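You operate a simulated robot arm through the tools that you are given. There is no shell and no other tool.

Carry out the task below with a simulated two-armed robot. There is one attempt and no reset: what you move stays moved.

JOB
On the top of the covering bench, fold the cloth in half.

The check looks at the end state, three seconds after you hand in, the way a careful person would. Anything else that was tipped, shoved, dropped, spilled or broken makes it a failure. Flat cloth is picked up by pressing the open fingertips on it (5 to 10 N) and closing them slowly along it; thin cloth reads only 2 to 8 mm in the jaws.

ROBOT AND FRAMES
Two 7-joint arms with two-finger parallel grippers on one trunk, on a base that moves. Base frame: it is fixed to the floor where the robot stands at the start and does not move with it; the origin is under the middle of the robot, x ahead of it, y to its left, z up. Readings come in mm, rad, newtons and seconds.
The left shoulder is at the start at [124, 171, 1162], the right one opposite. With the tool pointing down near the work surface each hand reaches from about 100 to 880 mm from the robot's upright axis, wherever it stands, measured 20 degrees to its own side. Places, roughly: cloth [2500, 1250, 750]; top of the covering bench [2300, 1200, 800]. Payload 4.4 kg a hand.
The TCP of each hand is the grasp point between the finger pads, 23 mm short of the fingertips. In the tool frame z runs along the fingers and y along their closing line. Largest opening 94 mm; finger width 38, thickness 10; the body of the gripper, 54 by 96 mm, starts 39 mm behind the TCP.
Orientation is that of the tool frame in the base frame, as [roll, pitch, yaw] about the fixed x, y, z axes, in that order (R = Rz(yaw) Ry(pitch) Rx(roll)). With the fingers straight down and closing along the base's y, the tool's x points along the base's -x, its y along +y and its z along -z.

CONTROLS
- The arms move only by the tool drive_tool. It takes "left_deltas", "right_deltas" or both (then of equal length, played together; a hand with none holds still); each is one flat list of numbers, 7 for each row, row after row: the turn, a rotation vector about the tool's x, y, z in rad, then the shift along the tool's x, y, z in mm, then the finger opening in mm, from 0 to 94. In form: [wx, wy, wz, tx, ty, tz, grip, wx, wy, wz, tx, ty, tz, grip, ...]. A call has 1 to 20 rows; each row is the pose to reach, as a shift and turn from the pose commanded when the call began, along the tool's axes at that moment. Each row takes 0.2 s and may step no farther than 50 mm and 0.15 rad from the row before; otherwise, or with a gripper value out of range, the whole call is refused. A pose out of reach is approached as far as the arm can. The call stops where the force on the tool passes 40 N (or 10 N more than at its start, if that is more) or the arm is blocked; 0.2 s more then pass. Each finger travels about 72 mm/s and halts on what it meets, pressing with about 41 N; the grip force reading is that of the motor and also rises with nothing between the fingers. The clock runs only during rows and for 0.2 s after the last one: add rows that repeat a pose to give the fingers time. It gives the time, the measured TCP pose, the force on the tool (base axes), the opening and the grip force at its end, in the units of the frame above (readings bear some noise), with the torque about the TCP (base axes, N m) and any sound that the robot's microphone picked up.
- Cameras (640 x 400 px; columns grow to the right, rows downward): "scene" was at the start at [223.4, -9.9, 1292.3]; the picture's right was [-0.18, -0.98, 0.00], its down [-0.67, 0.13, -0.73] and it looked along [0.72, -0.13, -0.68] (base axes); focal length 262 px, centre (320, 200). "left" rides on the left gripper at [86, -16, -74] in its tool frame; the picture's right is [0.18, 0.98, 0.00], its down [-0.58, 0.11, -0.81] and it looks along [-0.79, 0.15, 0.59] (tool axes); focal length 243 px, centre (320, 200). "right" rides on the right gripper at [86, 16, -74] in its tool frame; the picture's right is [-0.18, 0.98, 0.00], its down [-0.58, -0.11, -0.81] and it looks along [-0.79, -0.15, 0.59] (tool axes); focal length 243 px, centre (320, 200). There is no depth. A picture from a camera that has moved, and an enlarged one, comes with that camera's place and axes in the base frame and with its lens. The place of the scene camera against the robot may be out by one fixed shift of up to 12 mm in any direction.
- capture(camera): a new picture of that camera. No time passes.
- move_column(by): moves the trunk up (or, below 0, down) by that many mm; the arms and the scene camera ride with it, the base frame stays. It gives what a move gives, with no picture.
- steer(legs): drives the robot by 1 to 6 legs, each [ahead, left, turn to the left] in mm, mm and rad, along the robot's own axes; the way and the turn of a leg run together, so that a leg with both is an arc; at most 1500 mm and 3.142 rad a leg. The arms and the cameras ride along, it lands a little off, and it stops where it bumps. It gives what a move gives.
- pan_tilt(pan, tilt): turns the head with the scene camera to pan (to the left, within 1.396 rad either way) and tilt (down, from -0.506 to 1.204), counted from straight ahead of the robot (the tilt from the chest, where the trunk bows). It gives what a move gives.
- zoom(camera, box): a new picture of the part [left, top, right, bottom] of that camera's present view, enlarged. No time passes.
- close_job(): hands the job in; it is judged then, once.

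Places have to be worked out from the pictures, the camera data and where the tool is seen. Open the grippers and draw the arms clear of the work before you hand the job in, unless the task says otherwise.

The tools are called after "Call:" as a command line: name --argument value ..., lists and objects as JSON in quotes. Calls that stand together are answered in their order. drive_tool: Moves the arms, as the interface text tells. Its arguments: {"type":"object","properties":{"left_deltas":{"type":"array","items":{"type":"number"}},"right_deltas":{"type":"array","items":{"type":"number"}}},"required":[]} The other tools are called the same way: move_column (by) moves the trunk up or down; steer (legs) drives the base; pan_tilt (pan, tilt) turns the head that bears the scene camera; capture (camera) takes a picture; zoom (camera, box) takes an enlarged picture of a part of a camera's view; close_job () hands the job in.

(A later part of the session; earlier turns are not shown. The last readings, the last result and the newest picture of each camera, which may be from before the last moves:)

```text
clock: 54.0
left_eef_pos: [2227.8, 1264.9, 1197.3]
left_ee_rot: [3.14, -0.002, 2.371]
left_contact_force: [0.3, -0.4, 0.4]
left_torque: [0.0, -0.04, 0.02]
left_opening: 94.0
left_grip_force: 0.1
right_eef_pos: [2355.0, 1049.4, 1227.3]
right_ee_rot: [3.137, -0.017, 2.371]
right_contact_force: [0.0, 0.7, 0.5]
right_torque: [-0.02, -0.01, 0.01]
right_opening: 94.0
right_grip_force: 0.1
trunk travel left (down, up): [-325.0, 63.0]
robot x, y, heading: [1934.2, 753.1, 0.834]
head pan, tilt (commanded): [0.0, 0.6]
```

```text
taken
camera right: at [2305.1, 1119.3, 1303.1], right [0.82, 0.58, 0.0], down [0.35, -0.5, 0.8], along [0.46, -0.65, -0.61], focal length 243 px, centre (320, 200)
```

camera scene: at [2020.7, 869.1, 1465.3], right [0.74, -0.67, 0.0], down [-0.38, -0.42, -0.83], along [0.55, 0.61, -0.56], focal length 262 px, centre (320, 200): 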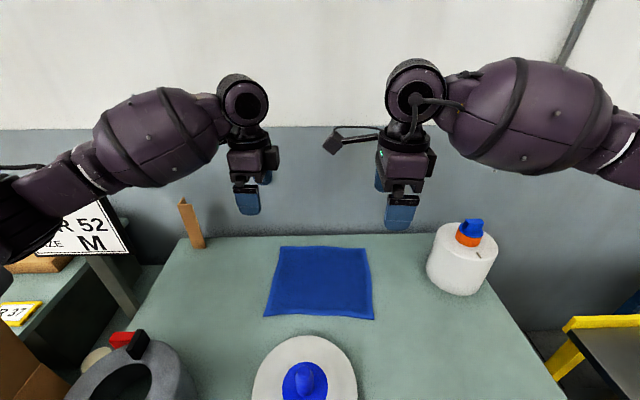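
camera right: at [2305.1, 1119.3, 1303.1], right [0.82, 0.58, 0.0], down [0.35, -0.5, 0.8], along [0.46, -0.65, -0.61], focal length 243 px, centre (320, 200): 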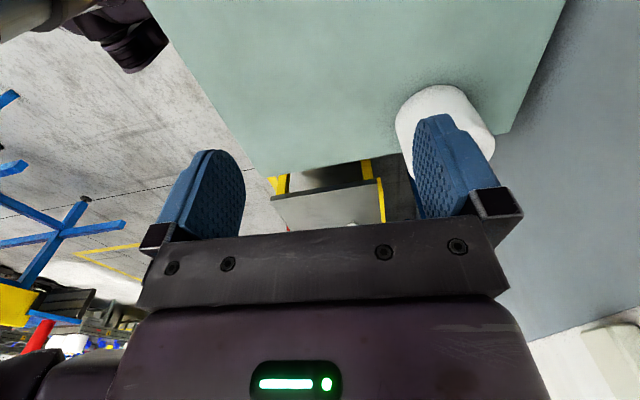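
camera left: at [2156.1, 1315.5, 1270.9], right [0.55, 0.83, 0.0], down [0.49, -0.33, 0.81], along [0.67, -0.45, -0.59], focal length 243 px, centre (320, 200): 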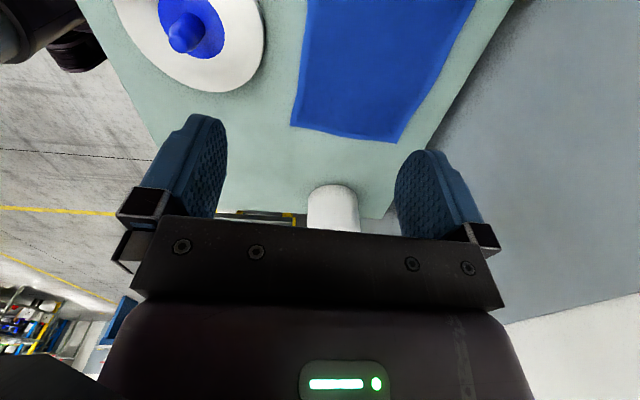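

Both hands now have the same orientation. I'll move the right hand forward over its grasp spot and level it, then lower the trunk by 100 and check the elbows.

Call:
drive_tool --right_deltas '[0.001, -0.004, 0, 0, 18, 0, 94, 0.002, -0.008, 0, 0, 36, 0, 94, 0.003, -0.012, 0, 1, 54, 0, 94, 0.0046, -0.017, 0, 1, 72.6, 0, 94, 0.0046, -0.017, 0, 1, 72.6, 0, 94]' --left_deltas '[0, 0, 0, 0, 1, 0, 94, 0, 0, 0, 1, 2, 0, 94, 0, 0, 0, 2, 3, 0, 94, 0, 0, 0, 3.4, 3.5, 0, 94, 0, 0, 0, 3.4, 3.5, 0, 94]'

Call:
move_column --by -100

Call:
capture --camera "scene"

Call:
capture --camera "right"

Call:
capture --camera "left"

```text
clock: 55.2
left_eef_pos: [2227.4, 1268.0, 1199.8]
left_ee_rot: [3.141, 0.0, 2.371]
left_contact_force: [0.5, -0.3, 0.2]
left_torque: [-0.01, -0.02, -0.01]
left_opening: 94.3
left_grip_force: 0.1
right_eef_pos: [2405.4, 1104.5, 1226.7]
right_ee_rot: [3.141, -0.002, 2.372]
right_contact_force: [0.2, 0.4, 0.8]
right_torque: [0.0, 0.02, -0.03]
right_opening: 94.1
right_grip_force: 0.0
trunk travel left (down, up): [-325.0, 63.0]
robot x, y, heading: [1934.8, 752.2, 0.836]
head pan, tilt (commanded): [0.0, 0.6]
```

```text
clock: 56.6
left_eef_pos: [2226.3, 1267.0, 1100.0]
left_ee_rot: [3.138, -0.001, 2.371]
left_contact_force: [0.2, -0.7, 0.0]
left_torque: [0.01, 0.0, 0.02]
left_opening: 94.1
left_grip_force: 0.0
right_eef_pos: [2403.2, 1101.1, 1130.1]
right_ee_rot: [3.137, 0.0, 2.37]
right_contact_force: [-0.6, 0.8, -0.5]
right_torque: [0.04, -0.02, 0.01]
right_opening: 94.2
right_grip_force: 0.0
trunk travel left (down, up): [-225.0, 163.0]
robot x, y, heading: [1930.8, 755.9, 0.835]
head pan, tilt (commanded): [0.0, 0.6]
```

```text
taken
camera scene: at [2052.6, 904.4, 1360.6], right [0.74, -0.67, 0.0], down [-0.38, -0.42, -0.83], along [0.55, 0.61, -0.56], focal length 262 px, centre (320, 200)
```

scene: 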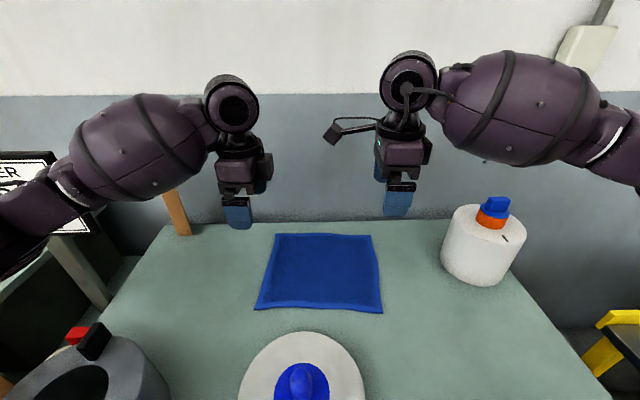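

```text
taken
camera right: at [2353.5, 1172.1, 1204.2], right [0.82, 0.58, 0.0], down [0.34, -0.49, 0.81], along [0.47, -0.66, -0.59], focal length 243 px, centre (320, 200)
```

right: 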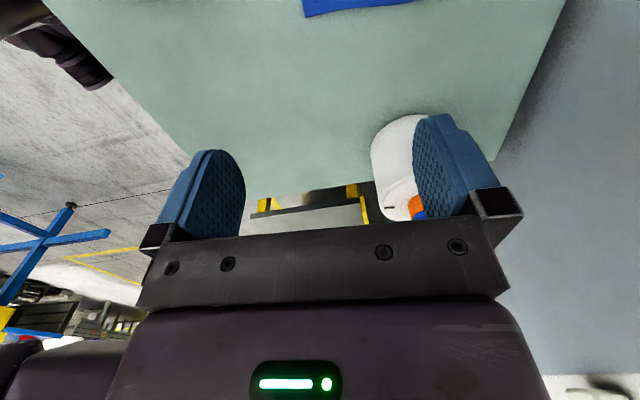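

```text
taken
camera left: at [2153.3, 1317.8, 1174.0], right [0.55, 0.83, 0.0], down [0.49, -0.33, 0.81], along [0.67, -0.44, -0.59], focal length 243 px, centre (320, 200)
```

left: 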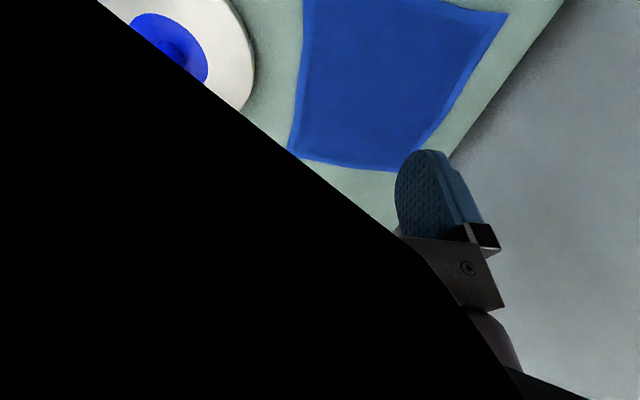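

The left camera is now partly shaded by its own forearm just above it, which should ease as the hand goes down. I'll lower both hands about 110-140 mm, keeping over the near corners.

Call:
drive_tool --left_deltas '[0, 0, 0, 0, 0, 25, 94, 0, 0, 0, 0, 0, 50, 94, 0, 0, 0, 0, 0, 75, 94, 0, 0, 0, 0, 0, 100, 94, 0, 0, 0, 0, 0, 110, 94, 0, 0, 0, 0, 0, 110, 94]' --right_deltas '[0, 0, 0, 0, 0, 32, 94, 0, 0, 0, 0, 0, 64, 94, 0, 0, 0, 0, 0, 96, 94, 0, 0, 0, 0, 0, 128, 94, 0, 0, 0, 0, 0, 140, 94, 0, 0, 0, 0, 0, 140, 94]'

Call:
capture --camera "scene"

Call:
capture --camera "left"

```text
clock: 58.0
left_eef_pos: [2226.8, 1269.5, 988.9]
left_ee_rot: [-3.141, 0.001, 2.37]
left_contact_force: [0.1, 0.7, 0.1]
left_torque: [-0.01, -0.02, 0.0]
left_opening: 94.1
left_grip_force: 0.0
right_eef_pos: [2403.2, 1101.2, 989.6]
right_ee_rot: [3.141, -0.002, 2.372]
right_contact_force: [0.1, 0.2, -0.4]
right_torque: [0.0, -0.01, -0.03]
right_opening: 94.2
right_grip_force: 0.0
trunk travel left (down, up): [-225.0, 163.0]
robot x, y, heading: [1931.4, 752.8, 0.835]
head pan, tilt (commanded): [0.0, 0.6]
```

```text
taken
camera scene: at [2053.5, 905.5, 1360.1], right [0.74, -0.67, 0.0], down [-0.38, -0.42, -0.83], along [0.55, 0.61, -0.56], focal length 262 px, centre (320, 200)
```

scene: 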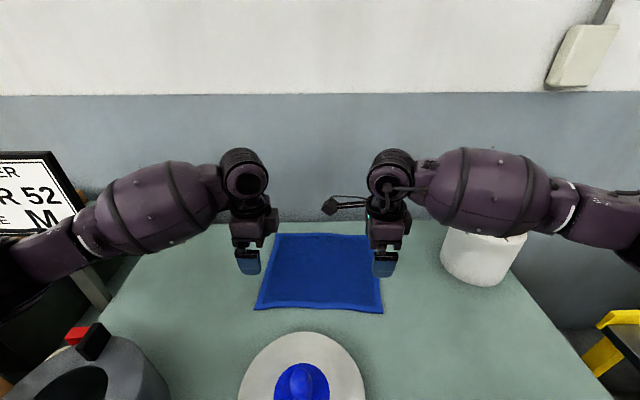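

```text
taken
camera left: at [2153.4, 1318.5, 1062.2], right [0.55, 0.83, 0.0], down [0.49, -0.33, 0.81], along [0.67, -0.45, -0.59], focal length 243 px, centre (320, 200)
```

left: 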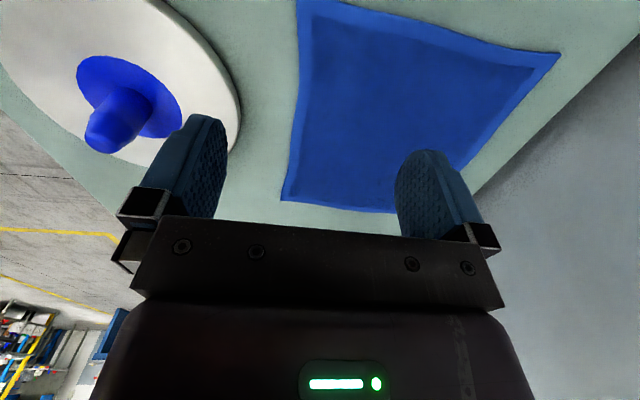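

Working out the elbow positions, the left elbow would come too close to the pot's handle if I lowered the hands here. A better way: stand about 150 mm further back so the arms are more stretched for the grasp, then carry the cloth's edge over by driving the base forward. I'll back up and square to the cloth's heading (0.80).

Call:
steer --legs '[[-148, 32, 0], [0, 0, -0.038]]'

Call:
capture --camera "scene"

```text
clock: 59.8
left_eef_pos: [2122.8, 1165.8, 988.3]
left_ee_rot: [-3.141, 0.001, 2.33]
left_contact_force: [1.0, 0.0, -0.6]
left_torque: [0.02, -0.03, -0.01]
left_opening: 94.1
left_grip_force: 0.1
right_eef_pos: [2291.2, 993.5, 990.6]
right_ee_rot: [-3.14, 0.0, 2.33]
right_contact_force: [0.2, 0.3, 0.2]
right_torque: [0.02, 0.01, 0.03]
right_opening: 94.0
right_grip_force: 0.1
trunk travel left (down, up): [-225.0, 163.0]
robot x, y, heading: [1806.7, 664.3, 0.791]
head pan, tilt (commanded): [0.0, 0.6]
```

```text
taken
camera scene: at [1935.2, 809.9, 1360.0], right [0.71, -0.7, 0.0], down [-0.4, -0.4, -0.83], along [0.58, 0.59, -0.56], focal length 262 px, centre (320, 200)
```

scene: 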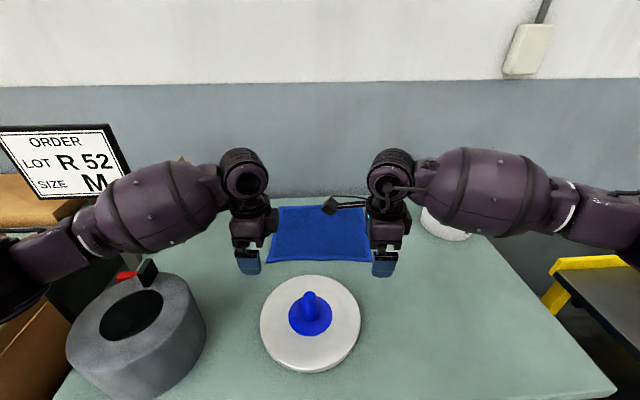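

Now the hands hang over the disc's far side at a safe height. I'll extend both forward over the grasp spots, square to the cloth, and lower them to about 80 mm over the cloth.

Call:
drive_tool --left_deltas '[0, 0, -0.01, 1, 37, 0, 94, 0, 0, -0.02, 2, 74, 0, 94, 0, 0, -0.03, 3, 111, 0, 94, 0, 0, -0.041, 3, 147.7, 0, 94, 0, 0, -0.041, 3, 147.7, 30, 94, 0, 0, -0.041, 3, 147.7, 60, 94, 0, 0, -0.041, 3, 147.7, 85, 94, 0, 0, -0.041, 3, 147.7, 85, 94]' --right_deltas '[0, 0, -0.01, 0, 39, 0, 94, 0, 0, -0.02, 0, 78, 0, 94, 0, 0, -0.03, 0.7, 118, 0, 94, 0, 0, -0.041, 0.7, 157.3, 0, 94, 0, 0, -0.041, 0.7, 157.3, 30, 94, 0, 0, -0.041, 0.7, 157.3, 60, 94, 0, 0, -0.041, 0.7, 157.3, 87, 94, 0, 0, -0.041, 0.7, 157.3, 87, 94]'

Call:
capture --camera "scene"

Call:
capture --camera "left"

Call:
capture --camera "right"

```text
clock: 61.5
left_eef_pos: [2227.5, 1268.7, 903.4]
left_ee_rot: [3.14, -0.002, 2.369]
left_contact_force: [0.0, 0.3, 0.4]
left_torque: [0.01, 0.01, 0.01]
left_opening: 94.1
left_grip_force: 0.1
right_eef_pos: [2405.3, 1103.0, 900.7]
right_ee_rot: [3.141, -0.002, 2.371]
right_contact_force: [0.0, 1.5, -0.6]
right_torque: [-0.01, 0.02, -0.01]
right_opening: 93.9
right_grip_force: 0.1
trunk travel left (down, up): [-225.0, 163.0]
robot x, y, heading: [1808.2, 665.8, 0.793]
head pan, tilt (commanded): [0.0, 0.6]
```

```text
taken
camera scene: at [1934.5, 810.1, 1360.3], right [0.71, -0.7, 0.0], down [-0.39, -0.4, -0.83], along [0.58, 0.59, -0.56], focal length 262 px, centre (320, 200)
```

scene: 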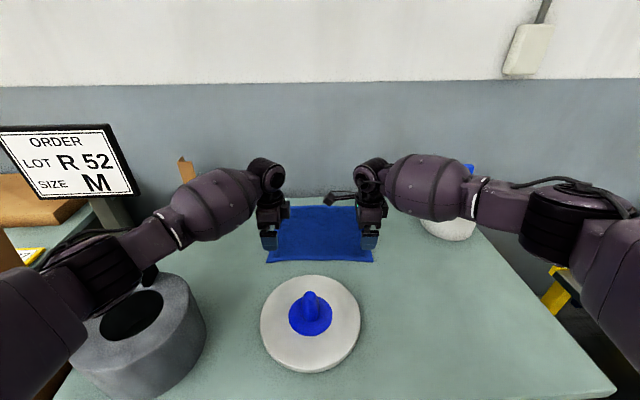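

```text
taken
camera left: at [2153.3, 1319.1, 978.0], right [0.55, 0.83, 0.0], down [0.49, -0.33, 0.81], along [0.67, -0.45, -0.59], focal length 243 px, centre (320, 200)
```

left: 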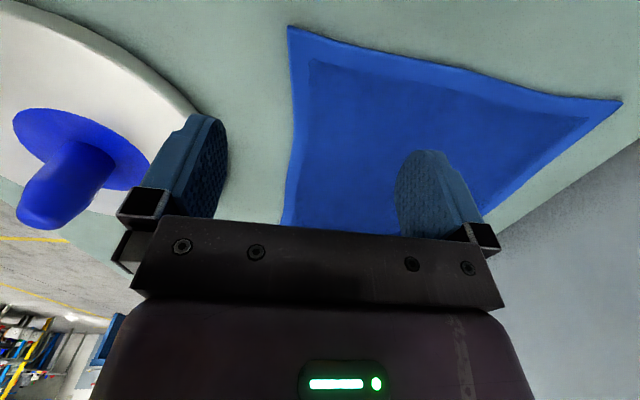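

```text
taken
camera right: at [2355.3, 1173.6, 974.7], right [0.82, 0.58, 0.0], down [0.34, -0.48, 0.81], along [0.47, -0.66, -0.59], focal length 243 px, centre (320, 200)
```

right: 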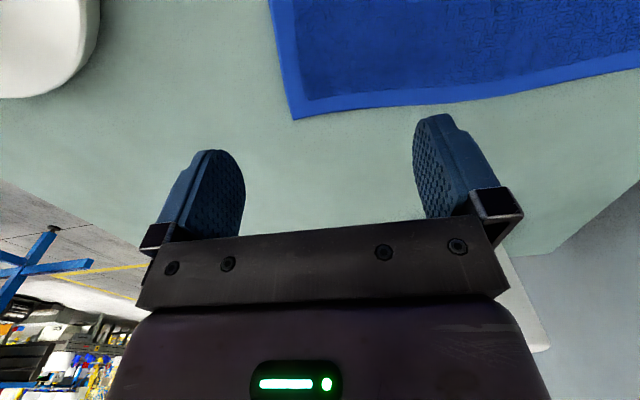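

The wrist cameras confirm NL ≈ [2190,1271] and NR ≈ [2406,1062]. The left elbow is still a bit near the pot's handle, so I'll back up another 35 mm (hands are at a safe height and laterally clear of the knob) and extend the arms again.

Call:
steer --legs '[[-35, 0, 0]]'

```text
clock: 62.4
left_eef_pos: [2203.1, 1246.6, 903.3]
left_ee_rot: [3.141, 0.0, 2.371]
left_contact_force: [-0.6, -0.1, 1.4]
left_torque: [0.03, -0.04, -0.01]
left_opening: 94.0
left_grip_force: 0.0
right_eef_pos: [2380.4, 1078.0, 901.5]
right_ee_rot: [3.139, -0.002, 2.373]
right_contact_force: [-0.6, -0.3, 0.7]
right_torque: [0.01, -0.03, 0.02]
right_opening: 94.1
right_grip_force: 0.2
trunk travel left (down, up): [-225.0, 163.0]
robot x, y, heading: [1788.0, 642.1, 0.797]
head pan, tilt (commanded): [0.0, 0.6]
```

I'll extend the hands back over the grasp spots with the fingers set 28 mm apart, and come down to about 15 mm above the cloth.

Call:
drive_tool --left_deltas '[0, 0, 0, -0.6, 18, 0, 70, 0, 0, 0, -1.2, 35.8, 0, 50, 0, 0, 0, -1.2, 35.8, 20, 28, 0, 0, 0, -1.2, 35.8, 40, 28, 0, 0, 0, -1.2, 35.8, 55, 28, 0, 0, 0, -1.2, 35.8, 63, 28, 0, 0, 0, -1.2, 35.8, 63, 28]' --right_deltas '[0, 0, 0, -0.8, 17, 0, 70, 0, 0, 0, -1.6, 34, 0, 50, 0, 0, 0, -1.6, 34, 20, 28, 0, 0, 0, -1.6, 34, 40, 28, 0, 0, 0, -1.6, 34, 55, 28, 0, 0, 0, -1.6, 34, 61, 28, 0, 0, 0, -1.6, 34, 61, 28]'

Call:
capture --camera "scene"

Call:
capture --camera "left"

Call:
capture --camera "right"

```text
clock: 64.0
left_eef_pos: [2227.6, 1271.3, 840.5]
left_ee_rot: [-3.141, 0.001, 2.373]
left_contact_force: [1.0, 0.3, -0.4]
left_torque: [0.0, 0.02, -0.01]
left_opening: 28.0
left_grip_force: 0.1
right_eef_pos: [2406.5, 1100.2, 838.4]
right_ee_rot: [-3.14, -0.001, 2.372]
right_contact_force: [-0.5, -0.2, 0.9]
right_torque: [0.02, 0.01, -0.04]
right_opening: 27.7
right_grip_force: 0.0
trunk travel left (down, up): [-225.0, 163.0]
robot x, y, heading: [1782.6, 640.3, 0.795]
head pan, tilt (commanded): [0.0, 0.6]
```

```text
taken
camera scene: at [1910.5, 785.8, 1360.1], right [0.72, -0.7, 0.0], down [-0.39, -0.4, -0.83], along [0.58, 0.59, -0.56], focal length 262 px, centre (320, 200)
```

scene: 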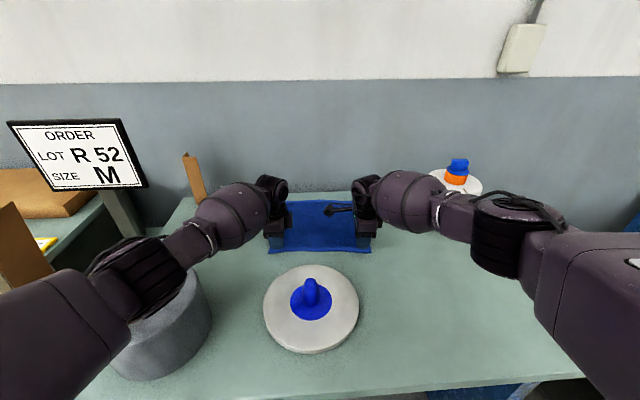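

```text
taken
camera left: at [2153.9, 1319.9, 915.2], right [0.55, 0.83, 0.0], down [0.49, -0.33, 0.81], along [0.67, -0.44, -0.59], focal length 243 px, centre (320, 200)
```

left: 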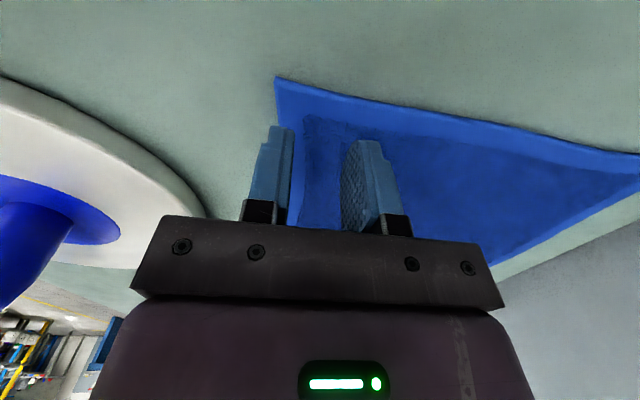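

```text
taken
camera right: at [2356.0, 1172.2, 913.0], right [0.82, 0.58, 0.0], down [0.34, -0.48, 0.81], along [0.47, -0.66, -0.59], focal length 243 px, centre (320, 200)
```

right: 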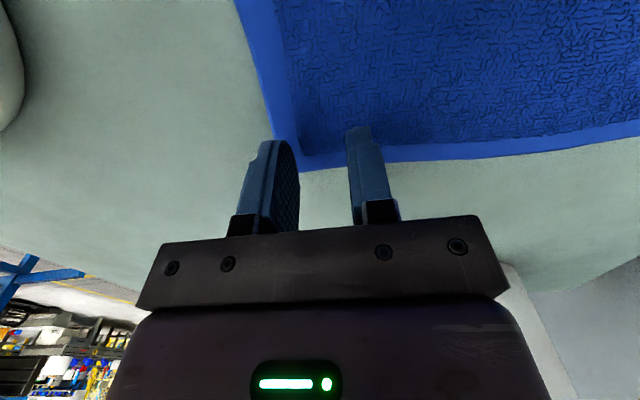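

I'll zoom on the left elbow and the pot to be sure there is clear space between them before I go lower.

Call:
zoom --camera "scene" --box '[60, 170, 300, 390]'

Call:
zoom --camera "left" --box '[220, 60, 460, 240]'

Call:
zoom --camera "right" --box '[200, 60, 440, 240]'

```text
1.82 times, centred on (180, 280) of scene
camera zoom: at [1910.5, 785.8, 1360.1], right [0.72, -0.7, 0.0], down [-0.39, -0.4, -0.83], along [0.58, 0.59, -0.56], focal length 477 px, centre (574, 54)
```

zoom: 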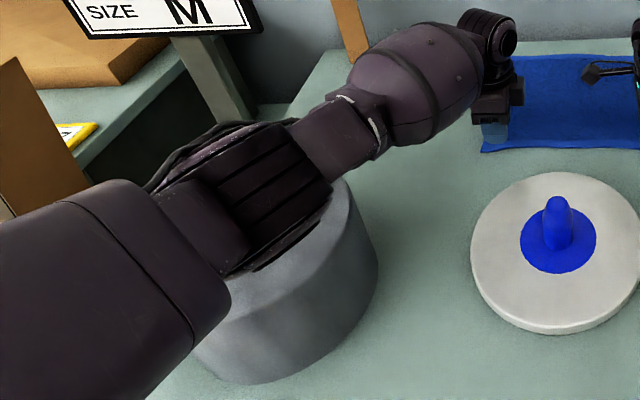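

```text
2.22 times, centred on (340, 150) of left
camera zoom: at [2153.9, 1319.9, 915.2], right [0.55, 0.83, 0.0], down [0.49, -0.33, 0.81], along [0.67, -0.44, -0.59], focal length 539 px, centre (276, 311)
```

zoom: 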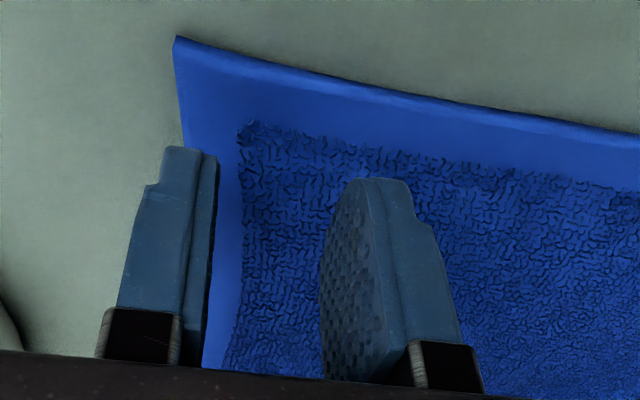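

```text
2.22 times, centred on (320, 150) of right
camera zoom: at [2356.0, 1172.2, 913.0], right [0.82, 0.58, 0.0], down [0.34, -0.48, 0.81], along [0.47, -0.66, -0.59], focal length 539 px, centre (320, 311)
```

zoom: 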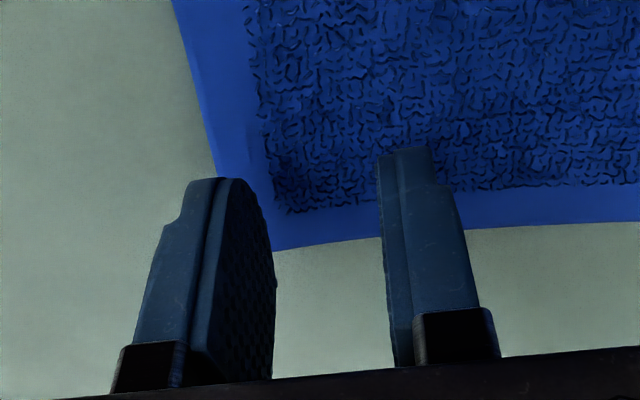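

The elbow hovers close above the pot, so for extra margin I'll raise the trunk 30 mm and let the hands come down instead, ending about 7 mm above the cloth.

Call:
move_column --by 30

Call:
drive_tool --left_deltas '[0, 0, 0, 0, 0, 12, 28, 0, 0, 0, 0, 0, 24, 28, 0, 0, 0, 0, 0, 34, 28, 0, 0, 0, 0, 0, 39, 28, 0, 0, 0, 0, 0, 39, 28]' --right_deltas '[0, 0, 0, 0, 0, 12, 28, 0, 0, 0, 0, 0, 24, 28, 0, 0, 0, 0, 0, 33, 28, 0, 0, 0, 0, 0, 37, 28, 0, 0, 0, 0, 0, 37, 28]'

Call:
capture --camera "scene"

```text
clock: 64.8
left_eef_pos: [2228.7, 1269.0, 867.6]
left_ee_rot: [-3.138, 0.0, 2.372]
left_contact_force: [0.0, 0.7, -1.2]
left_torque: [0.0, 0.03, 0.0]
left_opening: 27.9
left_grip_force: 0.0
right_eef_pos: [2408.0, 1102.4, 866.4]
right_ee_rot: [-3.141, 0.0, 2.373]
right_contact_force: [-0.8, -0.2, -0.4]
right_torque: [0.01, 0.04, -0.02]
right_opening: 28.0
right_grip_force: 0.1
trunk travel left (down, up): [-255.0, 133.0]
robot x, y, heading: [1785.2, 639.3, 0.799]
head pan, tilt (commanded): [0.0, 0.6]
```

```text
clock: 66.0
left_eef_pos: [2225.0, 1268.1, 832.4]
left_ee_rot: [3.141, 0.0, 2.372]
left_contact_force: [-0.5, 0.3, -0.3]
left_torque: [-0.02, -0.02, 0.02]
left_opening: 28.0
left_grip_force: 0.0
right_eef_pos: [2403.9, 1095.4, 836.3]
right_ee_rot: [3.139, 0.0, 2.373]
right_contact_force: [0.5, -1.0, -0.1]
right_torque: [-0.01, -0.03, -0.01]
right_opening: 28.3
right_grip_force: 0.0
right hand out of reach, approached as far as the arm can: row 3, 4, 5
trunk travel left (down, up): [-255.0, 133.0]
robot x, y, heading: [1780.6, 637.7, 0.795]
head pan, tilt (commanded): [0.0, 0.6]
```

```text
taken
camera scene: at [1896.1, 770.6, 1392.0], right [0.72, -0.7, 0.0], down [-0.4, -0.4, -0.83], along [0.58, 0.59, -0.56], focal length 262 px, centre (320, 200)
```

scene: 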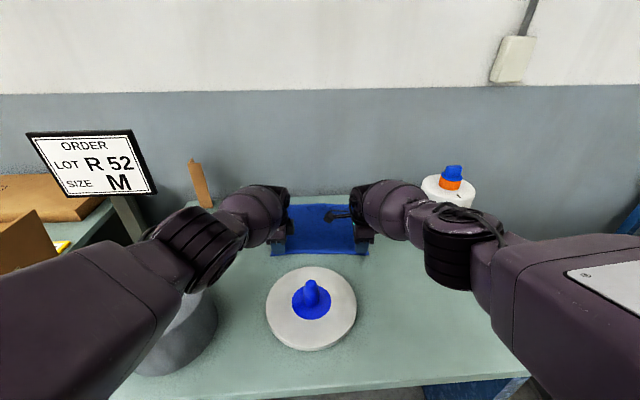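

The right arm just runs out of reach at this trunk height, but the elbows are now well in. I'll lift the hands 30 mm, drive the base 40 mm forward and come down again.

Call:
drive_tool --left_deltas '[0, 0, 0, 0, -10, -15, 28, 0, 0, 0, 0, -20, -30, 28, 0, 0, 0, 0, -35, -30, 28, 0, 0, 0, 0, -35, -30, 28]' --right_deltas '[0, 0, 0, 0, -10, -15, 28, 0, 0, 0, 0, -20, -30, 28, 0, 0, 0, 0, -35, -30, 28, 0, 0, 0, 0, -35, -30, 28]'

Call:
steer --legs '[[40, 0, 0]]'

```text
clock: 67.0
left_eef_pos: [2231.8, 1265.5, 848.3]
left_ee_rot: [3.141, -0.001, 2.372]
left_contact_force: [-0.2, -0.1, 0.8]
left_torque: [-0.01, 0.03, 0.02]
left_opening: 28.1
left_grip_force: 0.2
left hand out of reach, approached as far as the arm can: row 1, 2, 3, 4
right_eef_pos: [2378.1, 1070.1, 866.5]
right_ee_rot: [3.141, -0.001, 2.371]
right_contact_force: [0.7, 0.0, 0.2]
right_torque: [0.02, 0.0, 0.02]
right_opening: 28.0
right_grip_force: 0.1
trunk travel left (down, up): [-255.0, 133.0]
robot x, y, heading: [1783.7, 641.5, 0.802]
head pan, tilt (commanded): [0.0, 0.6]
```

```text
clock: 67.8
left_eef_pos: [2262.2, 1297.1, 847.2]
left_ee_rot: [-3.139, 0.002, 2.372]
left_contact_force: [0.1, 0.0, 0.0]
left_torque: [-0.03, -0.02, 0.01]
left_opening: 27.8
left_grip_force: 0.2
right_eef_pos: [2406.7, 1101.1, 864.2]
right_ee_rot: [-3.141, -0.002, 2.374]
right_contact_force: [0.2, 0.4, -0.2]
right_torque: [0.01, -0.01, 0.0]
right_opening: 27.8
right_grip_force: 0.1
trunk travel left (down, up): [-255.0, 133.0]
robot x, y, heading: [1811.5, 669.3, 0.799]
head pan, tilt (commanded): [0.0, 0.6]
```

The left hand reports out of reach although it should have drawn back; I'll look at how the arms stand.

Call:
capture --camera "scene"

Call:
capture --camera "left"

```text
taken
camera scene: at [1925.1, 800.9, 1391.6], right [0.72, -0.7, 0.0], down [-0.4, -0.41, -0.82], along [0.58, 0.59, -0.57], focal length 262 px, centre (320, 200)
```

scene: 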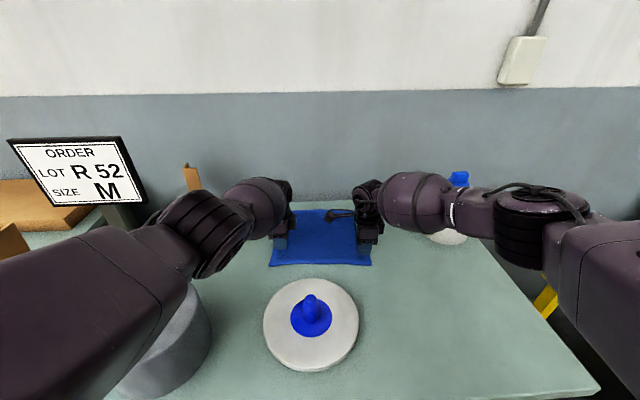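

```text
taken
camera left: at [2188.0, 1345.9, 922.1], right [0.55, 0.83, 0.0], down [0.49, -0.32, 0.81], along [0.67, -0.45, -0.59], focal length 243 px, centre (320, 200)
```

left: 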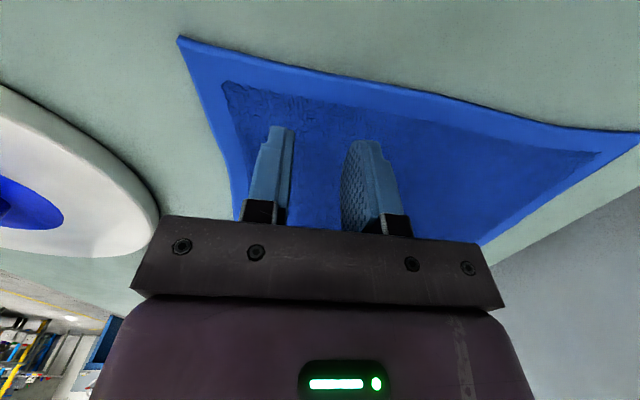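

I'll command the left hand back to its grasp spot from where it is, in small steps.

Call:
drive_tool --left_deltas '[0, 0, 0, 1, -8, -2, 28, 0, 0, 0, 2, -16, -4, 28, 0, 0, 0, 3, -24, -6, 28, 0, 0, 0, 5, -33, -8, 28, 0, 0, 0, 6, -41.6, -8, 28, 0, 0, 0, 6, -41.6, -8, 28]'

Call:
capture --camera "scene"

```text
clock: 69.2
left_eef_pos: [2261.2, 1296.8, 848.3]
left_ee_rot: [-3.142, 0.001, 2.372]
left_contact_force: [0.1, -0.3, 0.4]
left_torque: [0.0, 0.01, 0.02]
left_opening: 27.8
left_grip_force: 0.2
left hand out of reach, approached as far as the arm can: row 1, 2, 3, 4, 5, 6
right_eef_pos: [2406.2, 1100.2, 865.3]
right_ee_rot: [3.141, -0.002, 2.373]
right_contact_force: [1.4, 0.2, -0.2]
right_torque: [-0.03, -0.01, 0.01]
right_opening: 27.9
right_grip_force: 0.0
trunk travel left (down, up): [-255.0, 133.0]
robot x, y, heading: [1813.1, 673.4, 0.796]
head pan, tilt (commanded): [0.0, 0.6]
```

```text
taken
camera scene: at [1923.8, 799.6, 1391.9], right [0.72, -0.7, 0.0], down [-0.39, -0.4, -0.83], along [0.58, 0.59, -0.56], focal length 262 px, centre (320, 200)
```

scene: 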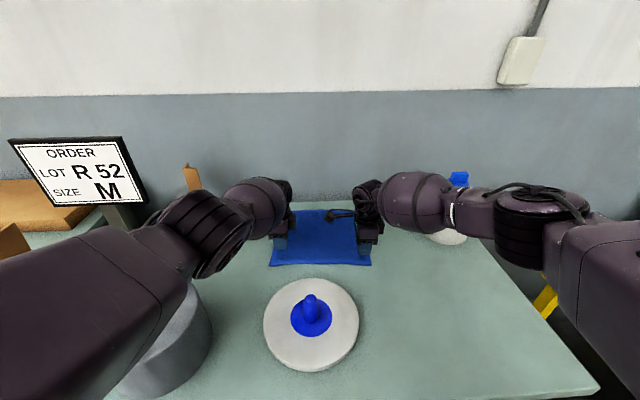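

The left arm seems caught at its fully straight, singular pose. I'll try pulling it out with a larger, combined move: back, up and slightly outward, with a small hand tilt.

Call:
drive_tool --left_deltas '[-0.05, 0, 0, 8, -20, -20, 28, -0.1, 0, 0, 16, -40, -40, 28, -0.15, 0, 0, 24, -60, -60, 28, -0.2, 0, 0, 32, -80, -80, 28, -0.25, 0, 0, 40, -100, -90, 28, -0.25, 0, 0, 40, -120, -90, 28, -0.25, 0, 0, 40, -120, -90, 28]'

Call:
capture --camera "scene"

```text
clock: 70.8
left_eef_pos: [2296.4, 1342.7, 906.6]
left_ee_rot: [2.892, 0.0, 2.374]
left_contact_force: [-0.6, 0.1, 0.2]
left_torque: [-0.03, -0.02, 0.03]
left_opening: 28.1
left_grip_force: 0.1
left hand out of reach, approached as far as the arm can: row 1, 2, 3, 4, 5, 6, 7
right_eef_pos: [2406.2, 1100.7, 865.5]
right_ee_rot: [-3.14, -0.001, 2.374]
right_contact_force: [-0.5, 1.2, -0.3]
right_torque: [-0.01, -0.02, 0.0]
right_opening: 27.8
right_grip_force: 0.0
trunk travel left (down, up): [-255.0, 133.0]
robot x, y, heading: [1811.3, 666.6, 0.802]
head pan, tilt (commanded): [0.0, 0.6]
```

```text
taken
camera scene: at [1923.8, 799.6, 1391.9], right [0.72, -0.7, 0.0], down [-0.39, -0.4, -0.83], along [0.58, 0.59, -0.56], focal length 262 px, centre (320, 200)
```

scene: 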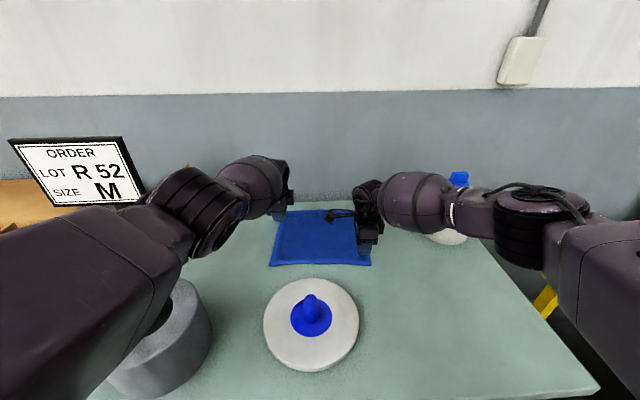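

The left arm stays straight; I'll give it a much larger pull backward and upward so that the elbow has to bend. The hand's way back is over free bench, clear of the knob.

Call:
drive_tool --left_deltas '[0, 0, 0, 0, -42, -26, 28, 0, 0, 0, 0, -84, -52, 28, 0, 0, 0, 0, -126, -78, 28, 0, 0, 0, 0, -168, -104, 28, 0, 0, 0, 0, -210, -130, 28, 0, 0, 0, 0, -252, -156, 28, 0, 0, 0, 0, -294, -182, 28, 0, 0, 0, 0, -294, -182, 28]'

```text
clock: 72.6
left_eef_pos: [2337.1, 1290.0, 924.2]
left_ee_rot: [2.893, -0.001, 2.376]
left_contact_force: [0.6, 1.1, -0.3]
left_torque: [-0.01, 0.03, -0.01]
left_opening: 27.9
left_grip_force: 0.0
left hand out of reach, approached as far as the arm can: row 1, 2, 3, 4, 5, 6, 7, 8
right_eef_pos: [2405.3, 1100.7, 865.8]
right_ee_rot: [-3.141, -0.001, 2.374]
right_contact_force: [0.3, 0.0, 0.3]
right_torque: [-0.02, 0.03, -0.02]
right_opening: 28.1
right_grip_force: 0.1
trunk travel left (down, up): [-255.0, 133.0]
robot x, y, heading: [1809.4, 668.1, 0.795]
head pan, tilt (commanded): [0.0, 0.6]
```

The left hand slides sideways instead of folding its elbow, so a wrist joint is probably at its stop. I'll turn the left hand's yaw back towards its original orientation while drawing it back, to free it.

Call:
drive_tool --left_deltas '[0, 0, -0.14, 0, -8, -6, 28, 0, 0, -0.28, 0, -16, -12, 28, 0, 0, -0.42, 0, -24, -18, 28, 0, 0, -0.56, 0, -32, -24, 28, 0, 0, -0.7, 0, -40, -30, 28, 0, 0, -0.84, 0, -48, -36, 28, 0, 0, -0.98, 0, -56, -42, 28, 0, 0, -1.12, 0, -64, -48, 28, 0, 0, -1.12, 0, -64, -48, 28]'

Call:
capture --camera "scene"

```text
clock: 74.6
left_eef_pos: [2354.6, 1259.9, 926.4]
left_ee_rot: [3.031, 0.223, -2.801]
left_contact_force: [-0.9, -0.4, -0.5]
left_torque: [0.0, 0.03, 0.0]
left_opening: 27.7
left_grip_force: 0.1
left hand out of reach, approached as far as the arm can: row 1, 2, 3, 4, 5, 6, 7, 8, 9
right_eef_pos: [2405.6, 1099.7, 866.1]
right_ee_rot: [-3.141, -0.001, 2.373]
right_contact_force: [-0.4, -0.5, 0.3]
right_torque: [-0.03, -0.03, 0.01]
right_opening: 27.6
right_grip_force: 0.0
trunk travel left (down, up): [-255.0, 133.0]
robot x, y, heading: [1814.0, 671.8, 0.8]
head pan, tilt (commanded): [0.0, 0.6]
```

```text
taken
camera scene: at [1923.8, 799.5, 1392.0], right [0.72, -0.7, 0.0], down [-0.39, -0.4, -0.83], along [0.58, 0.59, -0.56], focal length 262 px, centre (320, 200)
```

scene: 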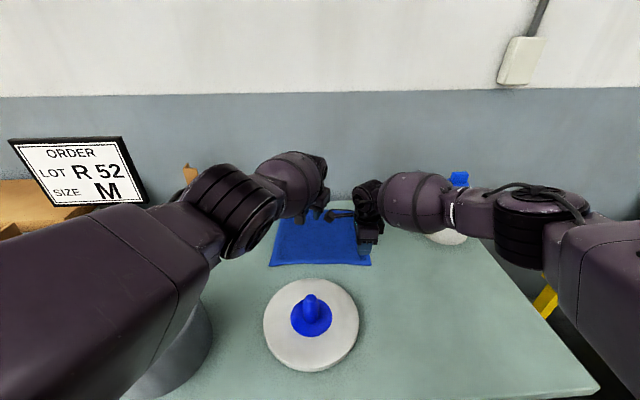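

Rotation works but the arm stays straight: it's at the elbow's singular pose. Sideways motion makes the elbow share in, so I'll swing the left hand outward 120 mm and back in along the same radius, then pull it in.

Call:
drive_tool --left_deltas '[0, 0, 0, 9.5, 38.7, 2.1, 28, 0, 0, 0, 19, 77.3, 4.3, 28, 0, 0, 0, 28.5, 116, 6.4, 28, 0, 0, 0, 28.5, 116, 6.4, 28, 0, 0, 0, 19, 77.3, 4.3, 28, 0, 0, 0, 9.5, 38.7, 2.1, 28, 0, 0, 0, 0, 0, 0, 28, 0, 0, 0, 15.7, -3.2, -12, 28, 0, 0, 0, 31.4, -6.4, -24, 28, 0, 0, 0, 47, -9.6, -36, 28, 0, 0, 0, 62.8, -12.8, -48, 28, 0, 0, 0, 78.5, -16, -60, 28, 0, 0, 0, 94, -19.2, -72, 28, 0, 0, 0, 94, -19.2, -72, 28]'

Call:
capture --camera "scene"

```text
clock: 77.6
left_eef_pos: [2361.1, 1253.2, 939.9]
left_ee_rot: [3.032, 0.224, -2.804]
left_contact_force: [0.8, -0.1, -0.3]
left_torque: [-0.04, 0.04, 0.01]
left_opening: 28.1
left_grip_force: 0.0
left hand out of reach, approached as far as the arm can: row 5, 6, 8, 9, 10, 11, 12, 13, 14
right_eef_pos: [2404.9, 1100.1, 864.9]
right_ee_rot: [3.14, -0.001, 2.374]
right_contact_force: [0.1, 0.3, -0.4]
right_torque: [0.05, 0.01, 0.02]
right_opening: 27.8
right_grip_force: 0.1
trunk travel left (down, up): [-255.0, 133.0]
robot x, y, heading: [1809.7, 670.0, 0.796]
head pan, tilt (commanded): [0.0, 0.6]
```

```text
taken
camera scene: at [1923.8, 799.5, 1392.0], right [0.72, -0.7, 0.0], down [-0.39, -0.4, -0.83], along [0.58, 0.59, -0.56], focal length 262 px, centre (320, 200)
```

scene: 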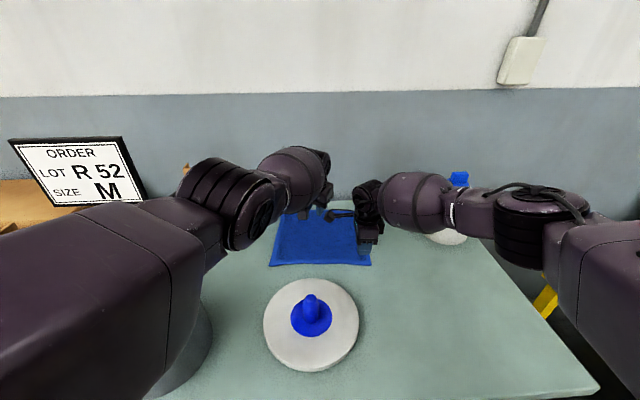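

Retracting still fails, which suggests the left elbow slipped slightly past straight. To get it back through, I'll first move the right hand aside, then stretch the left arm a little further out and swing it inward (the direction the elbow bends) before pulling back.

Call:
drive_tool --right_deltas '[0, 0, 0, 0, 0, -30, 28, 0, 0, 0, -30, 0, -50, 28, 0, 0, 0, -60, 0, -60, 28, 0, 0, 0, -90, 0, -60, 28, 0, 0, 0, -120, 0, -60, 28, 0, 0, 0, -120, 0, -60, 28]'

Call:
drive_tool --left_deltas '[0, 0, 0, 10.1, 38.7, 2.0, 28, 0, 0, 0, 22.2, 76.3, 3.4, 28, 0, 0, 0, 36.4, 113.7, 4.3, 28, 0, 0, 0, 26, 118, 9.6, 28, 0, 0, 0, 15.4, 122.1, 15, 28, 0, 0, 0, 15.4, 122.1, 15, 28, 0, 0, 0, 36.4, 113.7, 4.3, 28, 0, 0, 0, 22.2, 76.3, 3.4, 28, 0, 0, 0, 10.1, 38.7, 2.0, 28, 0, 0, 0, 0, 0, 0, 28, 0, 0, 0, -7.7, -37.9, -2.5, 28, 0, 0, 0, -3.8, -37.9, -5.5, 28, 0, 0, 0, 4, -39, -11, 28, 0, 0, 0, 20, -42, -23, 28, 0, 0, 0, 36, -45, -35, 28, 0, 0, 0, 52, -48, -47, 28, 0, 0, 0, 52, -48, -47, 28]'

Call:
capture --camera "scene"

```text
clock: 79.0
left_eef_pos: [2360.9, 1254.9, 939.5]
left_ee_rot: [3.03, 0.223, -2.804]
left_contact_force: [0.2, -0.1, -0.2]
left_torque: [-0.04, 0.01, -0.02]
left_opening: 28.1
left_grip_force: 0.1
right_eef_pos: [2492.8, 1016.6, 928.2]
right_ee_rot: [3.141, -0.001, 2.374]
right_contact_force: [0.3, -0.5, -0.8]
right_torque: [-0.04, 0.01, 0.02]
right_opening: 28.1
right_grip_force: 0.1
trunk travel left (down, up): [-255.0, 133.0]
robot x, y, heading: [1812.0, 667.5, 0.802]
head pan, tilt (commanded): [0.0, 0.6]
```

```text
clock: 82.6
left_eef_pos: [2329.6, 1188.7, 967.2]
left_ee_rot: [3.031, 0.224, -2.803]
left_contact_force: [0.3, 0.3, -0.4]
left_torque: [0.02, 0.0, 0.0]
left_opening: 28.2
left_grip_force: 0.0
left hand out of reach, approached as far as the arm can: row 3, 4, 5, 6, 9, 10, 11, 12
right_eef_pos: [2492.4, 1017.2, 926.1]
right_ee_rot: [3.14, -0.001, 2.373]
right_contact_force: [-1.4, 0.1, 0.3]
right_torque: [0.05, -0.02, -0.02]
right_opening: 28.2
right_grip_force: 0.0
trunk travel left (down, up): [-255.0, 133.0]
robot x, y, heading: [1814.0, 671.4, 0.798]
head pan, tilt (commanded): [0.0, 0.6]
```

```text
taken
camera scene: at [1924.1, 799.7, 1391.9], right [0.72, -0.7, 0.0], down [-0.39, -0.4, -0.82], along [0.58, 0.59, -0.57], focal length 262 px, centre (320, 200)
```

scene: 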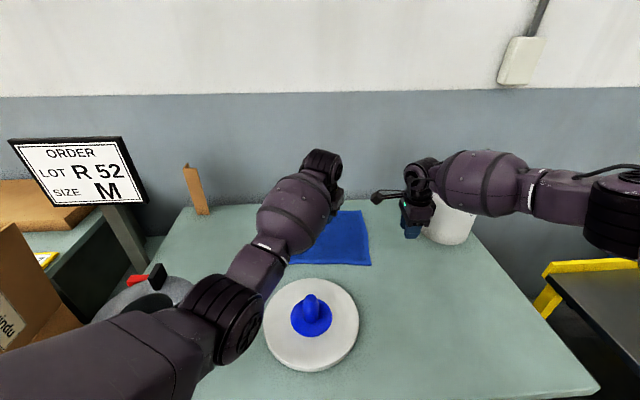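

That freed it: the left arm bends again, but its elbow now hangs low. I'll bring the left hand up and back to its own side in its original orientation and see whether the elbow swings out again.

Call:
drive_tool --left_deltas '[0.0072, 0.0305, -0.0554, 19.2, 12.6, -20.1, 28, 0.0143, 0.061, -0.1107, 38.4, 25.2, -40.2, 28, 0.0215, 0.0915, -0.1661, 57.7, 37.9, -60.4, 28, 0.0286, 0.122, -0.2215, 76.9, 50.5, -80.5, 28, 0.0358, 0.1525, -0.2768, 96.1, 63.1, -100.6, 28, 0.0429, 0.183, -0.3322, 115.3, 75.7, -120.7, 28, 0.05, 0.2135, -0.3875, 134.6, 88.4, -140.9, 28, 0.0572, 0.244, -0.4429, 153.8, 101, -161, 28, 0.0572, 0.244, -0.4429, 153.8, 101, -161, 28]'

Call:
capture --camera "scene"

```text
clock: 84.6
left_eef_pos: [2123.1, 1205.1, 1096.3]
left_ee_rot: [3.141, 0.0, -2.346]
left_contact_force: [-0.2, -0.2, 0.3]
left_torque: [0.0, -0.03, 0.0]
left_opening: 27.8
left_grip_force: 0.1
right_eef_pos: [2492.9, 1017.2, 927.4]
right_ee_rot: [-3.141, -0.002, 2.372]
right_contact_force: [0.5, 0.1, -1.1]
right_torque: [0.0, -0.01, 0.0]
right_opening: 28.1
right_grip_force: 0.1
trunk travel left (down, up): [-255.0, 133.0]
robot x, y, heading: [1812.7, 666.5, 0.8]
head pan, tilt (commanded): [0.0, 0.6]
```

```text
taken
camera scene: at [1924.4, 799.6, 1391.8], right [0.72, -0.7, 0.0], down [-0.39, -0.4, -0.82], along [0.58, 0.59, -0.57], focal length 262 px, centre (320, 200)
```

scene: 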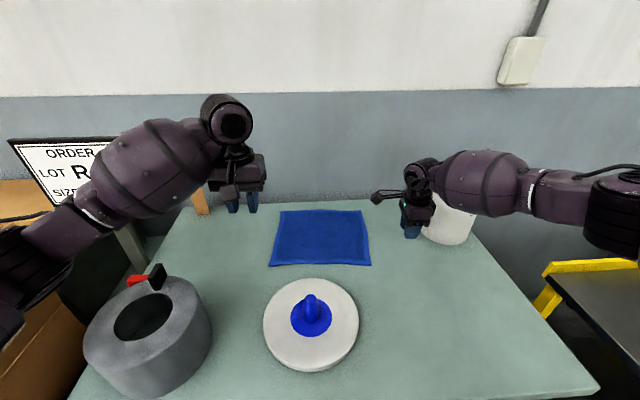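

The left arm is back in its elbow-out posture and nothing on the bench has moved. I'll set the trunk 20 mm lower and back up 22 mm, so that both arms stay safely short of full stretch at the grasp.

Call:
move_column --by -20

Call:
steer --legs '[[-22, 0, 0]]'

```text
clock: 85.3
left_eef_pos: [2122.7, 1202.7, 1079.8]
left_ee_rot: [3.141, 0.003, -2.345]
left_contact_force: [-0.1, -0.9, -0.4]
left_torque: [0.03, -0.01, 0.0]
left_opening: 27.7
left_grip_force: 0.0
right_eef_pos: [2491.2, 1017.0, 906.6]
right_ee_rot: [3.137, -0.002, 2.375]
right_contact_force: [-0.7, -0.5, 0.5]
right_torque: [-0.01, 0.0, 0.02]
right_opening: 28.3
right_grip_force: 0.1
trunk travel left (down, up): [-235.0, 153.0]
robot x, y, heading: [1810.7, 669.4, 0.796]
head pan, tilt (commanded): [0.0, 0.6]
```

```text
clock: 86.1
left_eef_pos: [2106.9, 1187.7, 1078.2]
left_ee_rot: [3.14, 0.002, -2.346]
left_contact_force: [0.1, -0.7, 0.4]
left_torque: [0.03, -0.04, 0.0]
left_opening: 28.4
left_grip_force: 0.1
right_eef_pos: [2477.1, 1000.0, 906.0]
right_ee_rot: [3.141, -0.004, 2.375]
right_contact_force: [-0.5, 0.0, 1.0]
right_torque: [-0.01, 0.0, 0.0]
right_opening: 28.1
right_grip_force: 0.2
trunk travel left (down, up): [-235.0, 153.0]
robot x, y, heading: [1796.5, 655.1, 0.798]
head pan, tilt (commanded): [0.0, 0.6]
```

Now I'll bring the left hand over its grasp spot again, turned as before, and the right hand back over its own spot, both staying well above the cloth.

Call:
drive_tool --left_deltas '[0, 0, 0.1421, -13.2, -2.6, 11.6, 28, 0, 0, 0.2842, -26.4, -5.2, 23.3, 28, 0, 0, 0.4263, -39.6, -7.7, 34.9, 28, 0, 0, 0.5684, -52.8, -10.3, 46.5, 28, 0, 0, 0.7105, -66, -12.9, 58.2, 28, 0, 0, 0.8525, -79.2, -15.5, 69.8, 28, 0, 0, 0.9946, -92.4, -18.1, 81.5, 28, 0, 0, 1.1367, -105.6, -20.7, 93.1, 28, 0, 0, 1.2788, -118.8, -23.2, 104.7, 28, 0, 0, 1.4209, -132, -25.8, 116.4, 28, 0, 0, 1.563, -145.2, -28.4, 128, 28, 0, 0, 1.563, -145.2, -28.4, 128, 28]' --right_deltas '[0, 0, 0, 11.1, 2.1, 0, 28, 0, 0, 0, 22.2, 4.2, 0, 28, 0, 0, 0, 33.3, 6.3, 0, 28, 0, 0, 0, 44.4, 8.4, 0, 28, 0, 0, 0, 55.5, 10.5, 0, 28, 0, 0, 0, 66.6, 12.6, 0, 28, 0, 0, 0, 77.7, 14.7, 0, 28, 0, 0, 0, 88.8, 16.8, 0, 28, 0, 0, 0, 99.9, 18.9, 0, 28, 0, 0, 0, 111, 21, 0, 28, 0, 0, 0, 122.1, 23.1, 0, 28, 0, 0, 0, 122.1, 23.1, 0, 28]'

Call:
capture --camera "scene"

```text
clock: 88.7
left_eef_pos: [2232.9, 1274.3, 951.2]
left_ee_rot: [3.14, -0.003, 2.373]
left_contact_force: [-0.1, 0.3, -0.3]
left_torque: [-0.03, 0.02, 0.01]
left_opening: 27.9
left_grip_force: 0.0
right_eef_pos: [2404.1, 1103.1, 904.7]
right_ee_rot: [-3.142, -0.002, 2.374]
right_contact_force: [-0.4, 0.0, 0.1]
right_torque: [-0.01, -0.01, -0.02]
right_opening: 28.3
right_grip_force: 0.1
trunk travel left (down, up): [-235.0, 153.0]
robot x, y, heading: [1796.6, 654.3, 0.797]
head pan, tilt (commanded): [0.0, 0.6]
```

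```text
taken
camera scene: at [1917.8, 793.6, 1370.8], right [0.72, -0.7, 0.0], down [-0.39, -0.4, -0.83], along [0.58, 0.59, -0.56], focal length 262 px, centre (320, 200)
```

scene: 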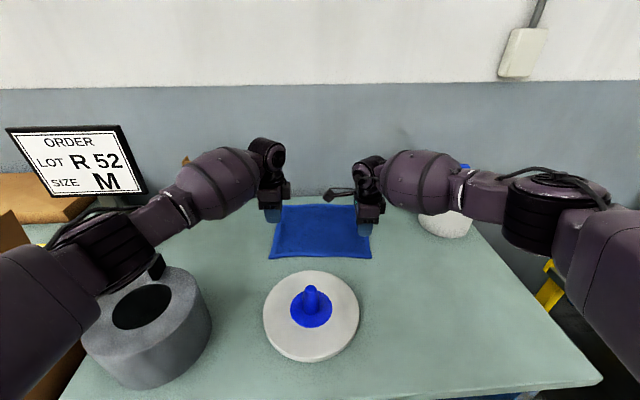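

Posture is good. I'll lower both hands to about 15 mm above the cloth and look again at the elbow and pot.

Call:
drive_tool --left_deltas '[0, 0, 0, 0, 0, 20, 28, 0, 0, 0, 0, 0, 40, 28, 0, 0, 0, 0, 0, 60, 28, 0, 0, 0, 0, 0, 80, 28, 0, 0, 0, 0, 0, 100, 28, 0, 0, 0, 0, 0, 110, 28, 0, 0, 0, 0, 0, 110, 28]' --right_deltas '[0, 0, 0, 0, 0, 10, 28, 0, 0, 0, 0, 0, 20, 28, 0, 0, 0, 0, 0, 30, 28, 0, 0, 0, 0, 0, 45, 28, 0, 0, 0, 0, 0, 58, 28, 0, 0, 0, 0, 0, 64, 28, 0, 0, 0, 0, 0, 64, 28]'

Call:
capture --camera "scene"

Call:
zoom --camera "left" --box '[220, 60, 460, 240]'

Call:
zoom --camera "right" --box '[200, 60, 440, 240]'

```text
clock: 90.3
left_eef_pos: [2230.4, 1273.3, 841.8]
left_ee_rot: [3.141, -0.001, 2.376]
left_contact_force: [0.0, 0.1, -0.1]
left_torque: [0.01, 0.01, -0.01]
left_opening: 28.0
left_grip_force: 0.2
right_eef_pos: [2403.9, 1103.2, 842.5]
right_ee_rot: [-3.141, -0.002, 2.373]
right_contact_force: [0.1, -0.3, 0.3]
right_torque: [-0.01, 0.02, -0.01]
right_opening: 28.0
right_grip_force: 0.0
trunk travel left (down, up): [-235.0, 153.0]
robot x, y, heading: [1796.1, 652.2, 0.798]
head pan, tilt (commanded): [0.0, 0.6]
```

```text
taken
camera scene: at [1917.9, 793.7, 1370.8], right [0.72, -0.7, 0.0], down [-0.39, -0.4, -0.83], along [0.58, 0.59, -0.56], focal length 262 px, centre (320, 200)
```

scene: 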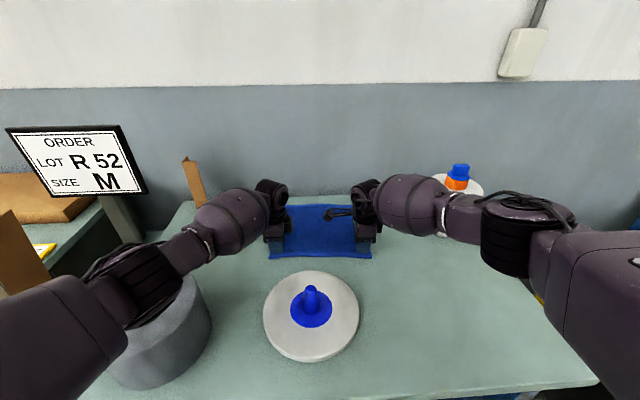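

```text
2.22 times, centred on (340, 150) of left
camera zoom: at [2155.9, 1323.0, 916.1], right [0.55, 0.84, 0.0], down [0.49, -0.33, 0.81], along [0.67, -0.44, -0.59], focal length 539 px, centre (276, 311)
```

zoom: 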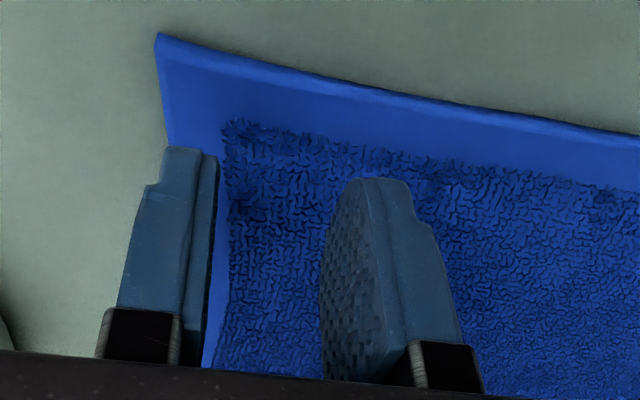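

```text
2.22 times, centred on (320, 150) of right
camera zoom: at [2353.4, 1173.8, 915.8], right [0.82, 0.58, 0.0], down [0.34, -0.48, 0.81], along [0.47, -0.66, -0.59], focal length 539 px, centre (320, 311)
```

zoom: 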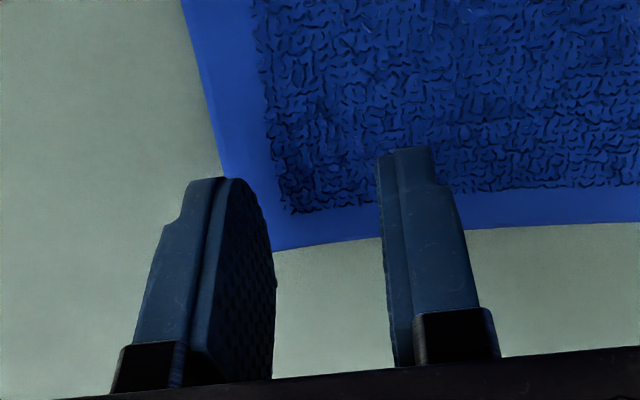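

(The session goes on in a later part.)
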